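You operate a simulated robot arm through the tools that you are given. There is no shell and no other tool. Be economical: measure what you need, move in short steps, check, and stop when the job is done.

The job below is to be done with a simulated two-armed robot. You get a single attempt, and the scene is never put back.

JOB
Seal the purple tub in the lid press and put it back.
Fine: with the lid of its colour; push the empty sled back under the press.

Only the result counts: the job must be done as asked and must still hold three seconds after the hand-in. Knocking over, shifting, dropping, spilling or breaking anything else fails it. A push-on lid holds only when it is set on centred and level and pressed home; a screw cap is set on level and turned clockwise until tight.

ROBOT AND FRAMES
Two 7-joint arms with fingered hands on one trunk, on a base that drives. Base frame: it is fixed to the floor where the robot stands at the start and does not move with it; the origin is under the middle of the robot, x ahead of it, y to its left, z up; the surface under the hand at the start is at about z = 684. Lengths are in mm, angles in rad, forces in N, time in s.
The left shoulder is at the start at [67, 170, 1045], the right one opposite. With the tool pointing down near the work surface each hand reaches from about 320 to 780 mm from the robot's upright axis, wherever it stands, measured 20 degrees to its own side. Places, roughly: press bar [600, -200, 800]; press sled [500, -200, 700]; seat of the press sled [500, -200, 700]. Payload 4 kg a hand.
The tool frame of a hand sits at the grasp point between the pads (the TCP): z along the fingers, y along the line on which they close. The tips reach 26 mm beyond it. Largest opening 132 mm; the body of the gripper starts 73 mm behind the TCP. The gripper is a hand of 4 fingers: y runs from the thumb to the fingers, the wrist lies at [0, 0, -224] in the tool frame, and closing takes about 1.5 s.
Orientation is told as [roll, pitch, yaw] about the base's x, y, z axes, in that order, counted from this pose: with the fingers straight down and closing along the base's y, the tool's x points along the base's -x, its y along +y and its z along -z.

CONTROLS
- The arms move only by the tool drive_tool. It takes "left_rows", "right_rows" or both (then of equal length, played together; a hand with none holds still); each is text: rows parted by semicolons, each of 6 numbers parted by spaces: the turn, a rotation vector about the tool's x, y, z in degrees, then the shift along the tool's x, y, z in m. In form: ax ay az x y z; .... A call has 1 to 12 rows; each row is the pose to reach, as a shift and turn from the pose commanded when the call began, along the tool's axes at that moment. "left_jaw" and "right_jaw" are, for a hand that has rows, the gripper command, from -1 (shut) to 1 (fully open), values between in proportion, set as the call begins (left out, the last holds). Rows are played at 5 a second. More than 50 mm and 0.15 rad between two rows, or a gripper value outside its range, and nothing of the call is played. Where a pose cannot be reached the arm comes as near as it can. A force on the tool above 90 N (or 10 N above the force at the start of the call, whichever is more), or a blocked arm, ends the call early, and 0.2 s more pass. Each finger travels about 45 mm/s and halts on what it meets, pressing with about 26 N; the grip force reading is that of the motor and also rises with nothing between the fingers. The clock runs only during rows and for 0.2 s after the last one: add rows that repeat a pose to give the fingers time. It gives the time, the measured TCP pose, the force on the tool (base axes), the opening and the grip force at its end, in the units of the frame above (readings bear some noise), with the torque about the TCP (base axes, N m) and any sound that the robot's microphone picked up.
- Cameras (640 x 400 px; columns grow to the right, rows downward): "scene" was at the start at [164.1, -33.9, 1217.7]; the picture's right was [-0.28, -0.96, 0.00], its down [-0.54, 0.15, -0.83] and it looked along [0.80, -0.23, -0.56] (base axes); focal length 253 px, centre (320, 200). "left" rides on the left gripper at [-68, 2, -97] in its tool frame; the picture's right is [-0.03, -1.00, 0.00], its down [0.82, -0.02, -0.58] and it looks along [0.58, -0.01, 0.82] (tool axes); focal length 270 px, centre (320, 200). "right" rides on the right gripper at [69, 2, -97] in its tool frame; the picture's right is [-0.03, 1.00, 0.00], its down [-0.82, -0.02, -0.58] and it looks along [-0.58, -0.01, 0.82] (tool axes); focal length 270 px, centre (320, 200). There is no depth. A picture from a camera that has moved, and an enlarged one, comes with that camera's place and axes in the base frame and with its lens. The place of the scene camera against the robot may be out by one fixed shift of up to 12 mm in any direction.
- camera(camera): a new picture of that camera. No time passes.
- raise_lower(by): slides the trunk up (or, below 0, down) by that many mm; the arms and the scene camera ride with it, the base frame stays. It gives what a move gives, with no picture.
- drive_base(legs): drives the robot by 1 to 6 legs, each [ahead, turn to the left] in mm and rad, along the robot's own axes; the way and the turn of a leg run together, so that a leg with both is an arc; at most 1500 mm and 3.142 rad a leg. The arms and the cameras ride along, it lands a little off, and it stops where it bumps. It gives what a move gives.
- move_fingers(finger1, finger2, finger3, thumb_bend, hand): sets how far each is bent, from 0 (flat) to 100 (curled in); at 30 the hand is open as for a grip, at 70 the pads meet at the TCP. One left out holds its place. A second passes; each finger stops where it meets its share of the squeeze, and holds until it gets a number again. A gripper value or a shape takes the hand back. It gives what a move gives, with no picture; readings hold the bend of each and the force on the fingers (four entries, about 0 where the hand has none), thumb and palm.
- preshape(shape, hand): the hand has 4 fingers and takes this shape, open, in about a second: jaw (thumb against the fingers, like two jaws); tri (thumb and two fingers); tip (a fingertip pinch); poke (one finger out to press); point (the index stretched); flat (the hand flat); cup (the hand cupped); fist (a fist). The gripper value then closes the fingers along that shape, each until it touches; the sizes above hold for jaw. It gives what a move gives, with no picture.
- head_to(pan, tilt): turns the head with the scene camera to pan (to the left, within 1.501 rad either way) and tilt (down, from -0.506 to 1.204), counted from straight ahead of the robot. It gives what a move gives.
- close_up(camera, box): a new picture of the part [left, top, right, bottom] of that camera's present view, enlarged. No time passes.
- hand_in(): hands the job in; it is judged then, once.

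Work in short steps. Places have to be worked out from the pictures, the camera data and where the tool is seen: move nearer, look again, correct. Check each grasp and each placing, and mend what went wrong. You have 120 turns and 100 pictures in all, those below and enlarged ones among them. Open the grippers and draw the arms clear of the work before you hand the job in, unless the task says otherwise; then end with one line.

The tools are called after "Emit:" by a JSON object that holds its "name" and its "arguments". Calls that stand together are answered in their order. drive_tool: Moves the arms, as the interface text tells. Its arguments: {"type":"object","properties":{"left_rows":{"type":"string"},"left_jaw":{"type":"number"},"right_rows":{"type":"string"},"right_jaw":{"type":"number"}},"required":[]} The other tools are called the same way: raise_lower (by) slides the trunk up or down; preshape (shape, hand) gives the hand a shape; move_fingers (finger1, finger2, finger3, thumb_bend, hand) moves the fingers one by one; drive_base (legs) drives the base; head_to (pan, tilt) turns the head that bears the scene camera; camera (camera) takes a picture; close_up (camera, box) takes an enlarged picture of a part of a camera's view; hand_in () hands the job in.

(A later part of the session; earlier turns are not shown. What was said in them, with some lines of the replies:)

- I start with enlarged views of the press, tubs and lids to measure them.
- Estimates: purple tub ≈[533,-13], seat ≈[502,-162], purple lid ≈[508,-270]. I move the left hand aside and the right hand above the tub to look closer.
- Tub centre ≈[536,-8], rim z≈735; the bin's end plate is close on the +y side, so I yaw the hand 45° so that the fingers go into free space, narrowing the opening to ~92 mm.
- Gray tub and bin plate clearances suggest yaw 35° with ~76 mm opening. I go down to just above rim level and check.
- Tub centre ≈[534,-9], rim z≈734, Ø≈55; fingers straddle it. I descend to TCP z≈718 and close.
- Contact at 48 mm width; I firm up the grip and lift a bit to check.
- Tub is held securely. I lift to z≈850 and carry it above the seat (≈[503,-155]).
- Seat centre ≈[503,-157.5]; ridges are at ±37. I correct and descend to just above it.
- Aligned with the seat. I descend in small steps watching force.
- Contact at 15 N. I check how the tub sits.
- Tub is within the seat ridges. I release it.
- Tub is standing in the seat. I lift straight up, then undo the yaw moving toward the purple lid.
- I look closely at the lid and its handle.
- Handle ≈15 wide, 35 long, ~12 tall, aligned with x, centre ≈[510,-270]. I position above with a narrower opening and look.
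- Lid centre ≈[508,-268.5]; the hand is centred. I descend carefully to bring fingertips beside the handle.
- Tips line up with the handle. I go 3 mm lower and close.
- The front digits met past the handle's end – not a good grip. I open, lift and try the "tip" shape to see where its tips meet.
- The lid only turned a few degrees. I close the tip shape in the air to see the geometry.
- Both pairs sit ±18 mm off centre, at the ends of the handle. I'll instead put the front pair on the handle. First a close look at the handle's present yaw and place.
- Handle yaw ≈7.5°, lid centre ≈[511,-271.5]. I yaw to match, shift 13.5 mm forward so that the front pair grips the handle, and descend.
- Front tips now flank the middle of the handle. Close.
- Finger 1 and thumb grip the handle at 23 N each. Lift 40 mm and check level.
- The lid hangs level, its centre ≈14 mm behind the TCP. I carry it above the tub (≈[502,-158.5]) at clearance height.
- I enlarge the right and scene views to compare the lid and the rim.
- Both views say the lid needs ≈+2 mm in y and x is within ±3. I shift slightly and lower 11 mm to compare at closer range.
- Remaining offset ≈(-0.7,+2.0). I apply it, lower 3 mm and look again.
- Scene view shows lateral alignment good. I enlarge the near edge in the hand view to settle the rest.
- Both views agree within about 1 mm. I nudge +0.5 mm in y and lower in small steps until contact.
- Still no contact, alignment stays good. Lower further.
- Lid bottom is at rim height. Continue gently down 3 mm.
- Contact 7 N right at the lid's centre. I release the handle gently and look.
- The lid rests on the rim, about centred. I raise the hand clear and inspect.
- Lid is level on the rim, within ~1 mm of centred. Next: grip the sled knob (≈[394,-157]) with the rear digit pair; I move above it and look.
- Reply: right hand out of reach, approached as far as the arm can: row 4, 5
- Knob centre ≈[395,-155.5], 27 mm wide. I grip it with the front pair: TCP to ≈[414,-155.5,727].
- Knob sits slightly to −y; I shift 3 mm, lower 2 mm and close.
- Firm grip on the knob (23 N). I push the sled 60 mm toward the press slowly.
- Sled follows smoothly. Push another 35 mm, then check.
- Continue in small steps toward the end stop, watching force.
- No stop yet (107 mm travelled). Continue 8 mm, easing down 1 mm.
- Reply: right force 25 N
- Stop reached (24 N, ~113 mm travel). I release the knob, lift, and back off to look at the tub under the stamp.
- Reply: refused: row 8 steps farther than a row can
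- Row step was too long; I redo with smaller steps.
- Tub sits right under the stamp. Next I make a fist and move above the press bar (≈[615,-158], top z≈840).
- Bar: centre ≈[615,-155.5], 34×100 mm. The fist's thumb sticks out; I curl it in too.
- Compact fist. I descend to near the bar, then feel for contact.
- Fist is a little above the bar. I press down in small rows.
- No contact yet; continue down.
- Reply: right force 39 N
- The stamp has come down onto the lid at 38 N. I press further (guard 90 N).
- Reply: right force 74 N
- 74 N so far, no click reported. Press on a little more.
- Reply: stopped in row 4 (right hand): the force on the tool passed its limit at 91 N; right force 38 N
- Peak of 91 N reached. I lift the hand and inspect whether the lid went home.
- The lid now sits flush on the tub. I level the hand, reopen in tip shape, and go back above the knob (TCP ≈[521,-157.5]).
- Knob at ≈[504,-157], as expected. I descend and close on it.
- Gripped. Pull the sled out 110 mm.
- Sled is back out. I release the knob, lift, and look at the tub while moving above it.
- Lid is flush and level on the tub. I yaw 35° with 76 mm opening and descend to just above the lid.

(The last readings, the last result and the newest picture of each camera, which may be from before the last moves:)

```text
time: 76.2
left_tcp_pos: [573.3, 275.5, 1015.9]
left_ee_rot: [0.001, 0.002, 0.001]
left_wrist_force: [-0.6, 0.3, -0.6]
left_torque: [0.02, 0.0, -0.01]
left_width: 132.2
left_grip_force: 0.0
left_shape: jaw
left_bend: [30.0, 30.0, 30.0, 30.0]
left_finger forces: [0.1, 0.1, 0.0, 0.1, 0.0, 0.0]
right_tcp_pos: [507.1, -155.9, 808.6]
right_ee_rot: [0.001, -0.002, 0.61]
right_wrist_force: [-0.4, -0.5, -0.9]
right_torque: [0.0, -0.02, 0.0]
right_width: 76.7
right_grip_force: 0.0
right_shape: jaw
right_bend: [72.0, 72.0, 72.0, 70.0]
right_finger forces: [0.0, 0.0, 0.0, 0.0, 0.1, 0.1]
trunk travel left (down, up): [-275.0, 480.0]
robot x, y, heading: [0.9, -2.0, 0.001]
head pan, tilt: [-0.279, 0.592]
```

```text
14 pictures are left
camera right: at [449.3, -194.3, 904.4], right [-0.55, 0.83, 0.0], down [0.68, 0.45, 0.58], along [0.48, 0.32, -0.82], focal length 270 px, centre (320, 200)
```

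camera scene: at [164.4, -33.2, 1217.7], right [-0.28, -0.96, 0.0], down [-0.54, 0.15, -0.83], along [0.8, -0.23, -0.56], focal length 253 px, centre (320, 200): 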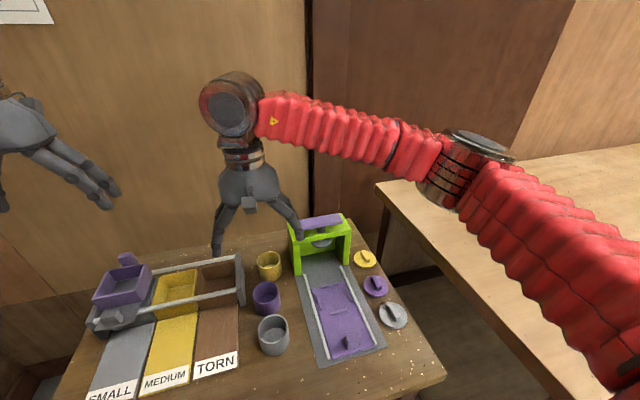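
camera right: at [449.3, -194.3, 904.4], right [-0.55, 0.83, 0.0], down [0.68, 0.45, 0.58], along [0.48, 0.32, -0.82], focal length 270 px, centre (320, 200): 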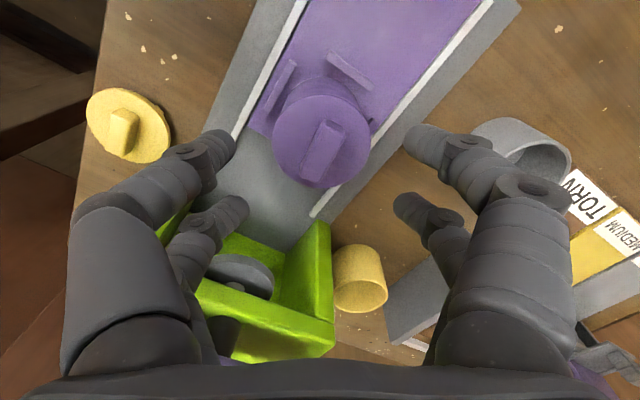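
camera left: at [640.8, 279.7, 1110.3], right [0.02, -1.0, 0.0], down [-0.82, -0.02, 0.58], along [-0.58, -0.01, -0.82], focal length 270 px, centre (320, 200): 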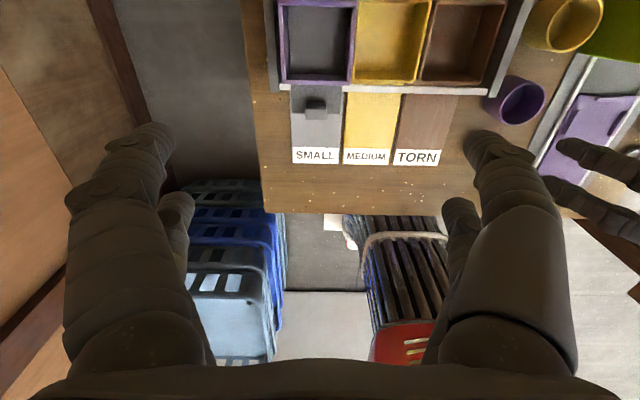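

Tub at ≈[503,-157]; small correction and descend to grip height z≈731, then close.

Emit:
{"name": "drive_tool", "arguments": {"right_rows": "0 0 0 0.003 0.001 0.02; 0 0 0 0.003 0.001 0.04; 0 0 0 0.003 0.001 0.06; 0 0 0 0.003 0.001 0.0765; 0 0 0 0.003 0.001 0.0765"}}

Emit:
{"name": "drive_tool", "arguments": {"right_rows": "0 0 0 0 0 0; 0 0 0 0 0 0; 0 0 0 0 0 0; 0 0 0 0 0 0; 0 0 0 0 0 0; 0 0 0 0 0 0; 0 0 0 0 0 0; 0 0 0 0 0 0", "right_jaw": -0.8}}

Emit:
{"name": "camera", "arguments": {"camera": "right"}}

```text
time: 77.4
left_tcp_pos: [573.0, 276.9, 1015.8]
left_ee_rot: [0.003, 0.001, 0.002]
left_wrist_force: [0.3, 0.3, -0.3]
left_torque: [0.01, -0.01, -0.02]
left_width: 132.0
left_grip_force: 0.0
left_shape: jaw
left_bend: [30.0, 30.0, 30.0, 30.0]
left_finger forces: [0.1, 0.0, 0.0, 0.1, 0.0, 0.1]
right_tcp_pos: [502.3, -155.8, 731.7]
right_ee_rot: [0.0, 0.001, 0.609]
right_wrist_force: [-0.6, 0.1, -0.4]
right_torque: [-0.02, -0.01, -0.01]
right_width: 76.4
right_grip_force: 0.0
right_shape: jaw
right_bend: [72.0, 72.0, 72.0, 70.0]
right_finger forces: [0.1, 0.0, 0.1, 0.0, 0.0, 0.0]
trunk travel left (down, up): [-275.0, 480.0]
robot x, y, heading: [2.1, -3.4, 0.001]
head pan, tilt: [-0.279, 0.592]
```

```text
time: 79.2
left_tcp_pos: [572.8, 276.5, 1015.9]
left_ee_rot: [0.001, 0.002, 0.0]
left_wrist_force: [-0.5, -0.5, -0.7]
left_torque: [0.03, -0.02, 0.01]
left_width: 131.8
left_grip_force: 0.0
left_shape: jaw
left_bend: [30.0, 30.0, 30.0, 30.0]
left_finger forces: [0.1, 0.0, 0.0, 0.0, 0.0, 0.0]
right_tcp_pos: [501.7, -156.7, 731.9]
right_ee_rot: [0.0, -0.002, 0.611]
right_wrist_force: [0.6, 0.8, -0.7]
right_torque: [-0.02, 0.02, 0.02]
right_width: 36.7
right_grip_force: 26.1
right_shape: jaw
right_bend: [74.0, 74.0, 73.0, 70.0]
right_finger forces: [21.5, 26.3, 25.8, 0.0, 19.4, 0.1]
trunk travel left (down, up): [-275.0, 480.0]
robot x, y, heading: [-0.7, 2.4, 0.0]
head pan, tilt: [-0.279, 0.592]
```

```text
13 pictures are left
camera right: at [445.4, -193.9, 828.7], right [-0.55, 0.83, 0.0], down [0.68, 0.45, 0.58], along [0.48, 0.32, -0.82], focal length 270 px, centre (320, 200)
```

right: 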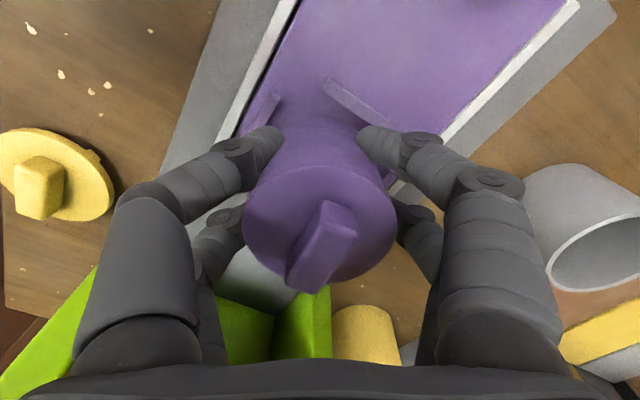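

Tub gripped with lid on. I lift straight up and carry it back over its original place (TCP ≈[534,-9.5]).

Emit:
{"name": "drive_tool", "arguments": {"right_rows": "0 0 0 0 0 -0.02; 0 0 0 0 0 -0.055; 0 0 0 0 0 -0.09; 0 0 0 0 0 -0.118; 0 0 0 -0.022 0.02 -0.118; 0 0 0 -0.044 0.041 -0.118; 0 0 0 -0.066 0.061 -0.118; 0 0 0 -0.088 0.082 -0.118; 0 0 0 -0.1104 0.102 -0.118; 0 0 0 -0.1104 0.102 -0.118"}}

Emit:
{"name": "camera", "arguments": {"camera": "right"}}

```text
time: 81.4
left_tcp_pos: [573.3, 276.7, 1016.4]
left_ee_rot: [0.001, 0.001, 0.002]
left_wrist_force: [0.0, 0.2, 0.4]
left_torque: [-0.03, -0.04, 0.02]
left_width: 131.6
left_grip_force: 0.1
left_shape: jaw
left_bend: [30.0, 30.0, 30.0, 30.0]
left_finger forces: [0.1, 0.0, 0.0, 0.1, 0.1, 0.0]
right_tcp_pos: [535.7, -8.6, 848.8]
right_ee_rot: [0.0, -0.002, 0.607]
right_wrist_force: [0.6, 0.9, -0.6]
right_torque: [-0.01, 0.01, 0.03]
right_width: 36.4
right_grip_force: 26.1
right_shape: jaw
right_bend: [74.0, 74.0, 73.0, 70.0]
right_finger forces: [23.0, 27.1, 26.5, 0.0, 19.8, 0.0]
trunk travel left (down, up): [-275.0, 480.0]
robot x, y, heading: [1.0, -0.6, -0.004]
head pan, tilt: [-0.279, 0.592]
```

```text
12 pictures are left
camera right: at [479.0, -46.9, 946.6], right [-0.55, 0.83, 0.0], down [0.68, 0.45, 0.58], along [0.48, 0.32, -0.82], focal length 270 px, centre (320, 200)
```

right: 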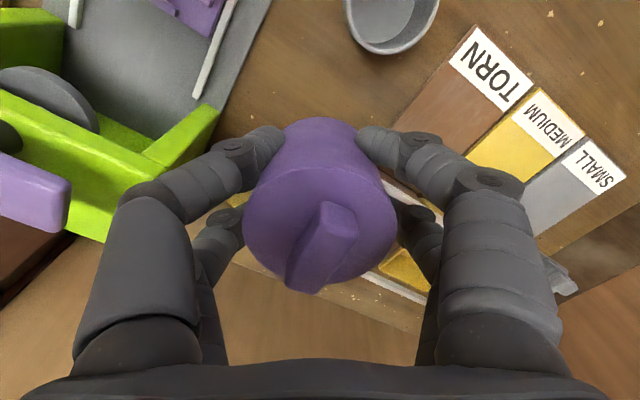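

Held level. Descend to z≈723 above the table.

Emit:
{"name": "drive_tool", "arguments": {"right_rows": "0 0 0 0.001 0 0.035; 0 0 0 0.001 0 0.07; 0 0 0 0.001 0 0.1; 0 0 0 0.001 0 0.118; 0 0 0 0.001 0 0.125; 0 0 0 0.001 0 0.125"}}

Emit:
{"name": "drive_tool", "arguments": {"right_rows": "0 0 0 0 0 0.0015; 0 0 0 0 0 0.003; 0 0 0 0 0 0.005; 0 0 0 0 0 0.005"}}

```text
time: 82.8
left_tcp_pos: [573.7, 276.2, 1015.9]
left_ee_rot: [0.0, 0.002, -0.001]
left_wrist_force: [0.9, 0.6, 0.0]
left_torque: [0.0, 0.03, -0.02]
left_width: 131.8
left_grip_force: 0.0
left_shape: jaw
left_bend: [30.0, 30.0, 30.0, 30.0]
left_finger forces: [0.0, 0.1, 0.0, 0.1, 0.0, 0.0]
right_tcp_pos: [532.9, -10.3, 723.5]
right_ee_rot: [0.0, 0.0, 0.609]
right_wrist_force: [-0.1, 0.6, -0.2]
right_torque: [-0.02, 0.0, 0.0]
right_width: 36.0
right_grip_force: 25.7
right_shape: jaw
right_bend: [74.0, 74.0, 73.0, 70.0]
right_finger forces: [23.7, 27.3, 27.0, 0.0, 20.3, 0.0]
trunk travel left (down, up): [-275.0, 480.0]
robot x, y, heading: [0.9, -1.2, -0.005]
head pan, tilt: [-0.279, 0.592]
```

```text
time: 83.8
left_tcp_pos: [573.8, 276.2, 1015.3]
left_ee_rot: [0.001, 0.002, 0.001]
left_wrist_force: [-0.1, -0.1, -0.5]
left_torque: [0.02, 0.04, 0.01]
left_width: 132.1
left_grip_force: 0.0
left_shape: jaw
left_bend: [30.0, 30.0, 30.0, 30.0]
left_finger forces: [0.0, 0.0, 0.1, 0.0, 0.0, 0.0]
right_tcp_pos: [533.7, -11.1, 718.6]
right_ee_rot: [-0.001, -0.003, 0.609]
right_wrist_force: [0.5, -0.9, 1.9]
right_torque: [0.02, -0.06, -0.04]
right_width: 36.0
right_grip_force: 26.2
right_shape: jaw
right_bend: [74.0, 74.0, 73.0, 70.0]
right_finger forces: [23.7, 27.3, 27.1, 0.0, 20.5, 0.1]
trunk travel left (down, up): [-275.0, 480.0]
robot x, y, heading: [-0.8, -0.9, 0.0]
head pan, tilt: [-0.279, 0.592]
```

Just touching the table (1.9 N) at the original spot. Release to 76 mm opening and lift straight up.

Emit:
{"name": "drive_tool", "arguments": {"right_rows": "0 0 0 0 0 0.0005; 0 0 0 0 0 0.0005; 0 0 0 0 0 0.0005; 0 0 0 0 0 0.0005; 0 0 0 0 0 0.0005; 0 0 0 0 0 0.0005; 0 0 0 0 0 -0.02; 0 0 0 0 0 -0.06; 0 0 0 0 0 -0.1; 0 0 0 0 0 -0.14; 0 0 0 0 0 -0.16; 0 0 0 0 0 -0.16", "right_jaw": 0.13}}

Emit:
{"name": "close_up", "arguments": {"camera": "scene", "box": [220, 220, 400, 370]}}

```text
time: 86.4
left_tcp_pos: [573.1, 276.8, 1015.8]
left_ee_rot: [0.001, 0.001, 0.001]
left_wrist_force: [-0.8, 0.4, -1.0]
left_torque: [-0.02, 0.01, -0.02]
left_width: 132.0
left_grip_force: 0.1
left_shape: jaw
left_bend: [30.0, 30.0, 30.0, 30.0]
left_finger forces: [0.0, 0.0, 0.0, 0.0, 0.0, 0.0]
right_tcp_pos: [535.0, -9.7, 879.2]
right_ee_rot: [0.0, 0.0, 0.609]
right_wrist_force: [-0.5, -0.5, 1.1]
right_torque: [-0.02, -0.01, -0.02]
right_width: 73.8
right_grip_force: 0.0
right_shape: jaw
right_bend: [72.0, 72.0, 72.0, 70.0]
right_finger forces: [0.0, 0.1, 0.0, 0.0, 0.0, 0.1]
trunk travel left (down, up): [-275.0, 480.0]
robot x, y, heading: [3.9, 1.0, 0.004]
head pan, tilt: [-0.279, 0.592]
```

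```text
2.67 times, centred on (310, 295) of scene
camera zoom: at [164.2, -33.9, 1217.7], right [-0.28, -0.96, 0.0], down [-0.54, 0.15, -0.83], along [0.8, -0.23, -0.56], focal length 674 px, centre (347, -53)
```

zoom: 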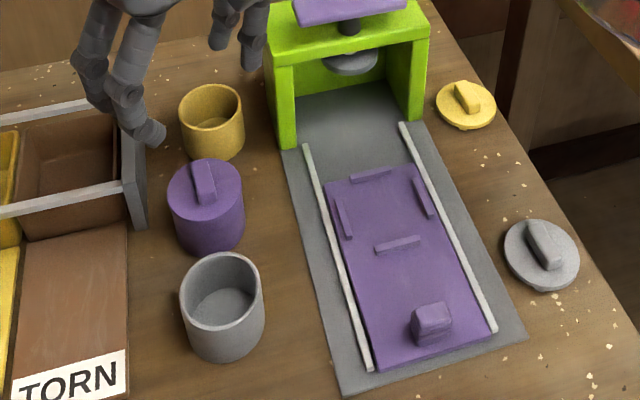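

The sealed tub is back. Now move back above the knob for the empty sled.

Emit:
{"name": "drive_tool", "arguments": {"right_rows": "0 0 5 0.03 -0.0085 0; 0 0 11 0.06 -0.017 0; 0 0 17 0.09 -0.0255 0; 0 0 23 0.12 -0.034 0; 0 0 29 0.15 -0.0425 0; 0 0 35 0.1823 -0.0513 0; 0 0 35 0.1823 -0.0513 0.02; 0 0 35 0.1823 -0.0513 0.02"}}

Emit:
{"name": "preshape", "arguments": {"hand": "right", "shape": "tip"}}

Emit:
{"name": "drive_tool", "arguments": {"right_rows": "0 0 0 0 0 0; 0 0 0 0 0 0; 0 0 0 0 0 0; 0 0 0 0 0 0; 0 0 0 0 0 0.02; 0 0 0 0 0 0.05; 0 0 0 0 0 0.08; 0 0 0 0 0 0.08", "right_jaw": -0.15}}

Emit:
{"name": "camera", "arguments": {"camera": "right"}}

```text
time: 88.2
left_tcp_pos: [573.0, 277.2, 1016.2]
left_ee_rot: [0.0, 0.0, -0.002]
left_wrist_force: [-0.2, 0.1, 0.8]
left_torque: [-0.01, 0.0, -0.02]
left_width: 132.2
left_grip_force: 0.0
left_shape: jaw
left_bend: [30.0, 30.0, 30.0, 30.0]
left_finger forces: [0.1, 0.0, 0.0, 0.0, 0.0, 0.1]
right_tcp_pos: [412.5, -158.2, 859.8]
right_ee_rot: [0.001, -0.001, -0.002]
right_wrist_force: [-0.8, -0.8, 0.2]
right_torque: [-0.02, -0.01, 0.01]
right_width: 74.1
right_grip_force: 0.0
right_shape: jaw
right_bend: [72.0, 72.0, 72.0, 70.0]
right_finger forces: [0.1, 0.0, 0.0, 0.0, 0.0, 0.0]
trunk travel left (down, up): [-275.0, 480.0]
robot x, y, heading: [1.4, -0.8, 0.0]
head pan, tilt: [-0.279, 0.592]
```

```text
time: 89.1
left_tcp_pos: [573.8, 276.0, 1017.1]
left_ee_rot: [0.001, 0.003, -0.001]
left_wrist_force: [0.5, 0.2, -0.2]
left_torque: [-0.02, -0.02, 0.01]
left_width: 132.0
left_grip_force: 0.1
left_shape: jaw
left_bend: [30.0, 30.0, 30.0, 30.0]
left_finger forces: [0.0, 0.0, 0.0, 0.1, 0.0, 0.0]
right_tcp_pos: [413.8, -157.5, 860.0]
right_ee_rot: [-0.001, 0.0, -0.002]
right_wrist_force: [-0.1, -0.2, 0.1]
right_torque: [0.01, -0.01, 0.03]
right_width: 131.7
right_grip_force: 0.0
right_shape: tip
right_bend: [30.0, 30.0, 30.0, 30.0]
right_finger forces: [0.0, 0.0, 0.1, 0.1, 0.0, 0.0]
trunk travel left (down, up): [-275.0, 480.0]
robot x, y, heading: [-3.1, 2.3, -0.002]
head pan, tilt: [-0.279, 0.592]
```

```text
time: 90.9
left_tcp_pos: [573.1, 277.4, 1016.6]
left_ee_rot: [0.0, 0.002, 0.001]
left_wrist_force: [0.4, -0.4, -0.1]
left_torque: [-0.04, -0.01, -0.02]
left_width: 132.0
left_grip_force: 0.1
left_shape: jaw
left_bend: [30.0, 30.0, 30.0, 30.0]
left_finger forces: [0.0, 0.0, 0.0, 0.0, 0.1, 0.0]
right_tcp_pos: [413.3, -158.0, 779.0]
right_ee_rot: [0.001, -0.002, -0.002]
right_wrist_force: [0.5, -0.3, 0.2]
right_torque: [0.0, -0.02, -0.01]
right_width: 56.3
right_grip_force: 0.0
right_shape: tip
right_bend: [73.0, 73.0, 73.0, 70.0]
right_finger forces: [0.0, 0.0, 0.0, 0.0, 0.0, 0.1]
trunk travel left (down, up): [-275.0, 480.0]
robot x, y, heading: [1.9, -2.6, -0.001]
head pan, tilt: [-0.279, 0.592]
```

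```text
10 pictures are left
camera right: at [344.9, -156.3, 875.9], right [0.03, 1.0, 0.0], down [0.82, -0.02, 0.58], along [0.58, -0.02, -0.82], focal length 270 px, centre (320, 200)
```

right: 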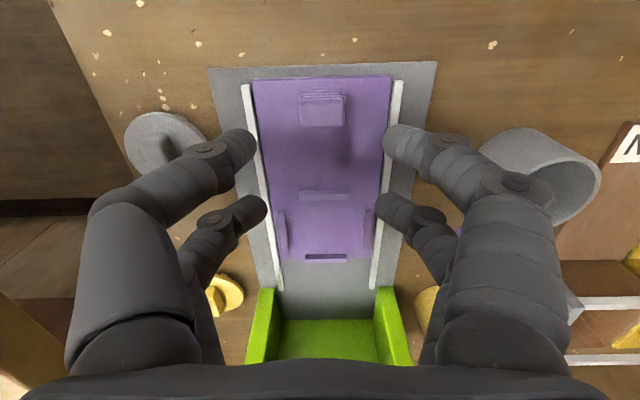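

Knob is centred. Descend, close and push.

Emit:
{"name": "drive_tool", "arguments": {"right_rows": "0 0 0 0 0 0.025; 0 0 0 0 0 0.045; 0 0 0 0 0 0.0515; 0 0 0 0 0 0.0515"}}

Emit:
{"name": "drive_tool", "arguments": {"right_rows": "0 0 0 0 0 0; 0 0 0 0 0 0; 0 0 0 0 0 0; 0 0 0 0 0 0; 0 0 0 0 0 0; 0 0 0 0 0 0; 0 0 0 0 0 0", "right_jaw": -1}}

Emit:
{"name": "drive_tool", "arguments": {"right_rows": "0 0 0 -0.005 0 0; 0 0 0 -0.014 0 0; 0 0 0 -0.023 0 0; 0 0 0 -0.032 0 0; 0 0 0 -0.041 0 0; 0 0 0 -0.05 0 0; 0 0 0 -0.059 0 0; 0 0 0 -0.068 0 0; 0 0 0 -0.077 0 0; 0 0 0 -0.086 0 0; 0 0 0 -0.095 0 0; 0 0 0 -0.095 0 0"}}

```text
time: 91.9
left_tcp_pos: [572.6, 276.8, 1016.3]
left_ee_rot: [-0.002, 0.003, -0.001]
left_wrist_force: [-0.3, 0.0, -0.1]
left_torque: [-0.01, -0.04, 0.03]
left_width: 132.0
left_grip_force: 0.1
left_shape: jaw
left_bend: [30.0, 30.0, 30.0, 30.0]
left_finger forces: [0.0, 0.1, 0.0, 0.0, 0.0, 0.1]
right_tcp_pos: [413.7, -155.7, 726.3]
right_ee_rot: [0.001, -0.001, -0.003]
right_wrist_force: [-0.3, 0.8, 0.7]
right_torque: [0.01, -0.02, 0.0]
right_width: 56.5
right_grip_force: 0.1
right_shape: tip
right_bend: [73.0, 73.0, 73.0, 70.0]
right_finger forces: [0.1, 0.0, 0.1, 0.0, 0.0, 0.0]
trunk travel left (down, up): [-275.0, 480.0]
robot x, y, heading: [0.7, 0.3, 0.001]
head pan, tilt: [-0.279, 0.592]
```

```text
time: 93.5
left_tcp_pos: [571.9, 276.9, 1015.6]
left_ee_rot: [0.0, 0.001, 0.0]
left_wrist_force: [0.3, 0.3, -1.0]
left_torque: [0.01, 0.02, 0.02]
left_width: 132.1
left_grip_force: 0.1
left_shape: jaw
left_bend: [30.0, 30.0, 30.0, 30.0]
left_finger forces: [0.1, 0.0, 0.0, 0.0, 0.1, 0.0]
right_tcp_pos: [414.0, -156.9, 725.8]
right_ee_rot: [0.002, 0.002, -0.003]
right_wrist_force: [0.2, 0.7, -2.4]
right_torque: [0.01, -0.07, 0.01]
right_width: 8.5
right_grip_force: 25.7
right_shape: tip
right_bend: [73.0, 61.0, 61.0, 70.0]
right_finger forces: [23.0, 0.0, 0.0, 0.0, 22.7, 0.0]
trunk travel left (down, up): [-275.0, 480.0]
robot x, y, heading: [2.1, 1.0, -0.004]
head pan, tilt: [-0.279, 0.592]
```

```text
time: 96.1
left_tcp_pos: [573.8, 278.2, 1015.3]
left_ee_rot: [0.001, 0.002, -0.002]
left_wrist_force: [-0.3, -1.2, 0.1]
left_torque: [0.02, 0.0, 0.01]
left_width: 131.6
left_grip_force: 0.1
left_shape: jaw
left_bend: [30.0, 30.0, 30.0, 30.0]
left_finger forces: [0.0, 0.0, 0.0, 0.1, 0.1, 0.0]
right_tcp_pos: [509.6, -158.7, 728.0]
right_ee_rot: [-0.001, 0.001, -0.003]
right_wrist_force: [-1.4, 4.1, -14.5]
right_torque: [0.07, -0.27, -0.09]
right_width: 7.8
right_grip_force: 26.1
right_shape: tip
right_bend: [72.0, 61.0, 61.0, 70.0]
right_finger forces: [25.0, 0.0, 0.0, 0.0, 20.0, 0.0]
trunk travel left (down, up): [-275.0, 480.0]
robot x, y, heading: [0.7, 1.2, -0.001]
head pan, tilt: [-0.279, 0.592]
```

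Nearly there; continue to the stop, easing down 1.5 mm.

Emit:
{"name": "drive_tool", "arguments": {"right_rows": "0 0 0 -0.003 0 0.0015; 0 0 0 -0.006 0.0005 0.0015; 0 0 0 -0.009 0.001 0.0015; 0 0 0 -0.012 0.001 0.0015; 0 0 0 -0.015 0.001 0.0015; 0 0 0 -0.018 0.001 0.0015; 0 0 0 -0.018 0.001 0.0015"}}

```text
time: 97.7
left_tcp_pos: [572.4, 276.6, 1017.2]
left_ee_rot: [0.0, -0.001, -0.001]
left_wrist_force: [-0.7, -0.4, -0.7]
left_torque: [0.04, -0.02, 0.01]
left_width: 131.8
left_grip_force: 0.0
left_shape: jaw
left_bend: [30.0, 30.0, 30.0, 30.0]
left_finger forces: [0.1, 0.0, 0.0, 0.0, 0.0, 0.0]
right_tcp_pos: [525.3, -155.9, 725.8]
right_ee_rot: [0.0, 0.004, -0.002]
right_wrist_force: [-14.0, -5.7, -0.8]
right_torque: [-0.12, 0.26, 0.16]
right_width: 8.8
right_grip_force: 26.1
right_shape: tip
right_bend: [73.0, 61.0, 61.0, 70.0]
right_finger forces: [22.2, 0.0, 0.1, 0.1, 27.9, 0.0]
trunk travel left (down, up): [-275.0, 480.0]
robot x, y, heading: [0.0, -3.8, 0.003]
head pan, tilt: [-0.279, 0.592]
```

Stop reached (14 N at the same place as before). Release, lift and retract the hand to its own side.

Emit:
{"name": "drive_tool", "arguments": {"right_rows": "0 0 0 0.001 0 0; 0 0 0 0.001 0 0; 0 0 0 0.001 0 0; 0 0 0 0.001 0 0; 0 0 0 0.001 0 0; 0 0 0 0.001 0 -0.03; 0 0 0 0.01 0 -0.07; 0 0 0 0.03 -0.01 -0.11; 0 0 0 0.05 -0.03 -0.15; 0 0 0 0.06 -0.06 -0.18; 0 0 0 0.06 -0.1 -0.2; 0 0 0 0.06 -0.14 -0.22", "right_jaw": -0.15}}

Emit:
{"name": "close_up", "arguments": {"camera": "scene", "box": [220, 200, 400, 370]}}

```text
time: 100.3
left_tcp_pos: [571.1, 275.1, 1016.5]
left_ee_rot: [-0.001, 0.001, 0.001]
left_wrist_force: [0.2, -0.4, -0.5]
left_torque: [0.02, 0.0, 0.0]
left_width: 132.0
left_grip_force: 0.1
left_shape: jaw
left_bend: [30.0, 30.0, 30.0, 30.0]
left_finger forces: [0.1, 0.0, 0.0, 0.0, 0.0, 0.1]
right_tcp_pos: [466.3, -297.1, 947.2]
right_ee_rot: [-0.001, 0.0, 0.0]
right_wrist_force: [-0.2, 0.4, 0.0]
right_torque: [-0.03, -0.03, 0.03]
right_width: 55.8
right_grip_force: 0.0
right_shape: tip
right_bend: [73.0, 73.0, 73.0, 70.0]
right_finger forces: [0.0, 0.1, 0.0, 0.1, 0.1, 0.0]
trunk travel left (down, up): [-275.0, 480.0]
robot x, y, heading: [1.2, 1.7, 0.004]
head pan, tilt: [-0.279, 0.592]
```

```text
2.35 times, centred on (310, 285) of scene
camera zoom: at [163.5, -34.2, 1217.9], right [-0.28, -0.96, 0.0], down [-0.54, 0.15, -0.83], along [0.8, -0.23, -0.56], focal length 595 px, centre (344, 0)
```

zoom: 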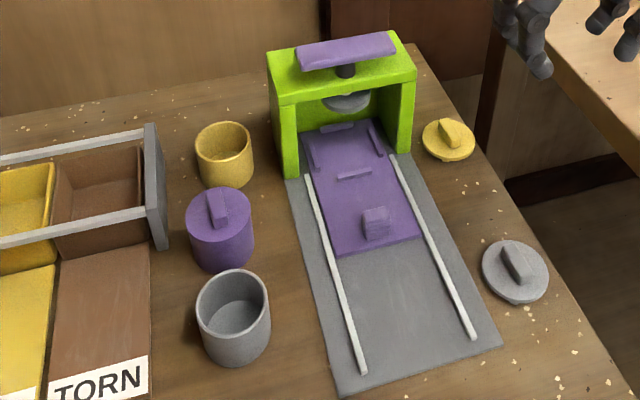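

Sled is home, tub back. One close check of the sealed lid, and I open the hand fully while raising it.

Emit:
{"name": "drive_tool", "arguments": {"right_rows": "0 0 0 0 0 -0.04; 0 0 0 0 0 -0.08; 0 0 0 0 0 -0.08; 0 0 0 0 0 -0.08; 0 0 0 0 0 -0.08; 0 0 0 0 0 -0.08; 0 0 0 0 0 -0.08", "right_jaw": 1}}

Emit:
{"name": "close_up", "arguments": {"camera": "scene", "box": [292, 272, 332, 322]}}

Emit:
{"name": "close_up", "arguments": {"camera": "left", "box": [460, 40, 580, 150]}}

```text
time: 101.9
left_tcp_pos: [572.8, 276.8, 1016.1]
left_ee_rot: [0.0, 0.002, 0.0]
left_wrist_force: [-0.3, -0.4, -0.2]
left_torque: [-0.04, 0.0, -0.01]
left_width: 131.8
left_grip_force: 0.1
left_shape: jaw
left_bend: [30.0, 30.0, 30.0, 30.0]
left_finger forces: [0.0, 0.0, 0.1, 0.0, 0.0, 0.0]
right_tcp_pos: [466.3, -294.4, 1025.1]
right_ee_rot: [0.001, 0.001, 0.001]
right_wrist_force: [-0.1, 0.4, -0.2]
right_torque: [-0.01, 0.02, 0.02]
right_width: 131.9
right_grip_force: 0.0
right_shape: tip
right_bend: [30.0, 30.0, 30.0, 30.0]
right_finger forces: [0.0, 0.1, 0.0, 0.0, 0.0, 0.0]
trunk travel left (down, up): [-275.0, 480.0]
robot x, y, heading: [0.6, 0.2, 0.004]
head pan, tilt: [-0.279, 0.592]
```

```text
8.00 times, centred on (312, 297) of scene
camera zoom: at [164.0, -33.9, 1217.7], right [-0.28, -0.96, 0.0], down [-0.54, 0.15, -0.83], along [0.8, -0.23, -0.56], focal length 2023 px, centre (384, -576)
```

zoom: 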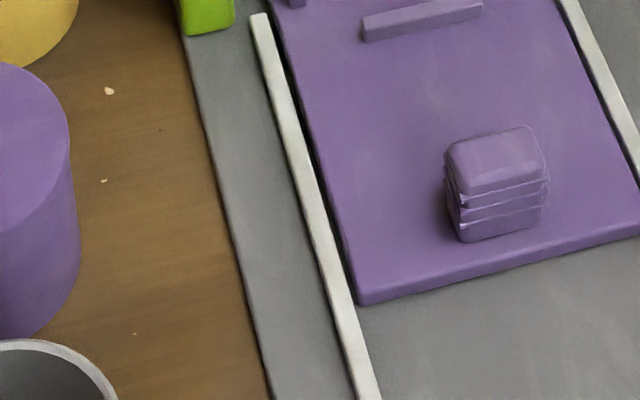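

```text
3.64 times, centred on (520, 95) of left
camera zoom: at [640.6, 278.8, 1111.2], right [0.03, -1.0, 0.0], down [-0.82, -0.02, 0.58], along [-0.58, -0.01, -0.82], focal length 983 px, centre (-407, 582)
```

zoom: 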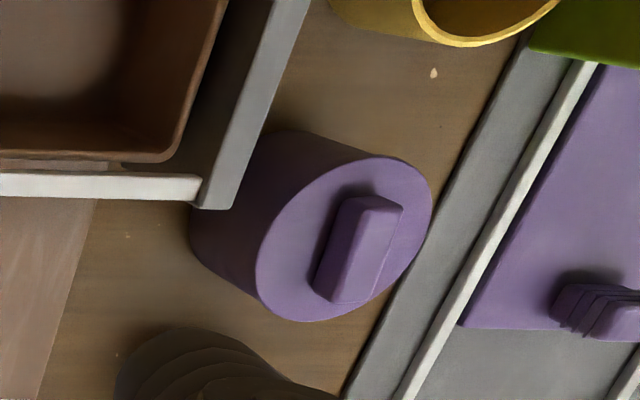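

The lid is flush and level, the tub stands on its spot, the sled is home and both hands are open and clear. Handing in.

Emit:
{"name": "hand_in", "arguments": {}}

```text
The job is handed in.
```

I sealed the purple tub with the purple lid in the press and set it back on its spot to within a few millimetres. I pushed the empty sled back under the press to its stop. The press peaked at 91 N; no click was reported, but the lid looks flush and level in the final pictures.
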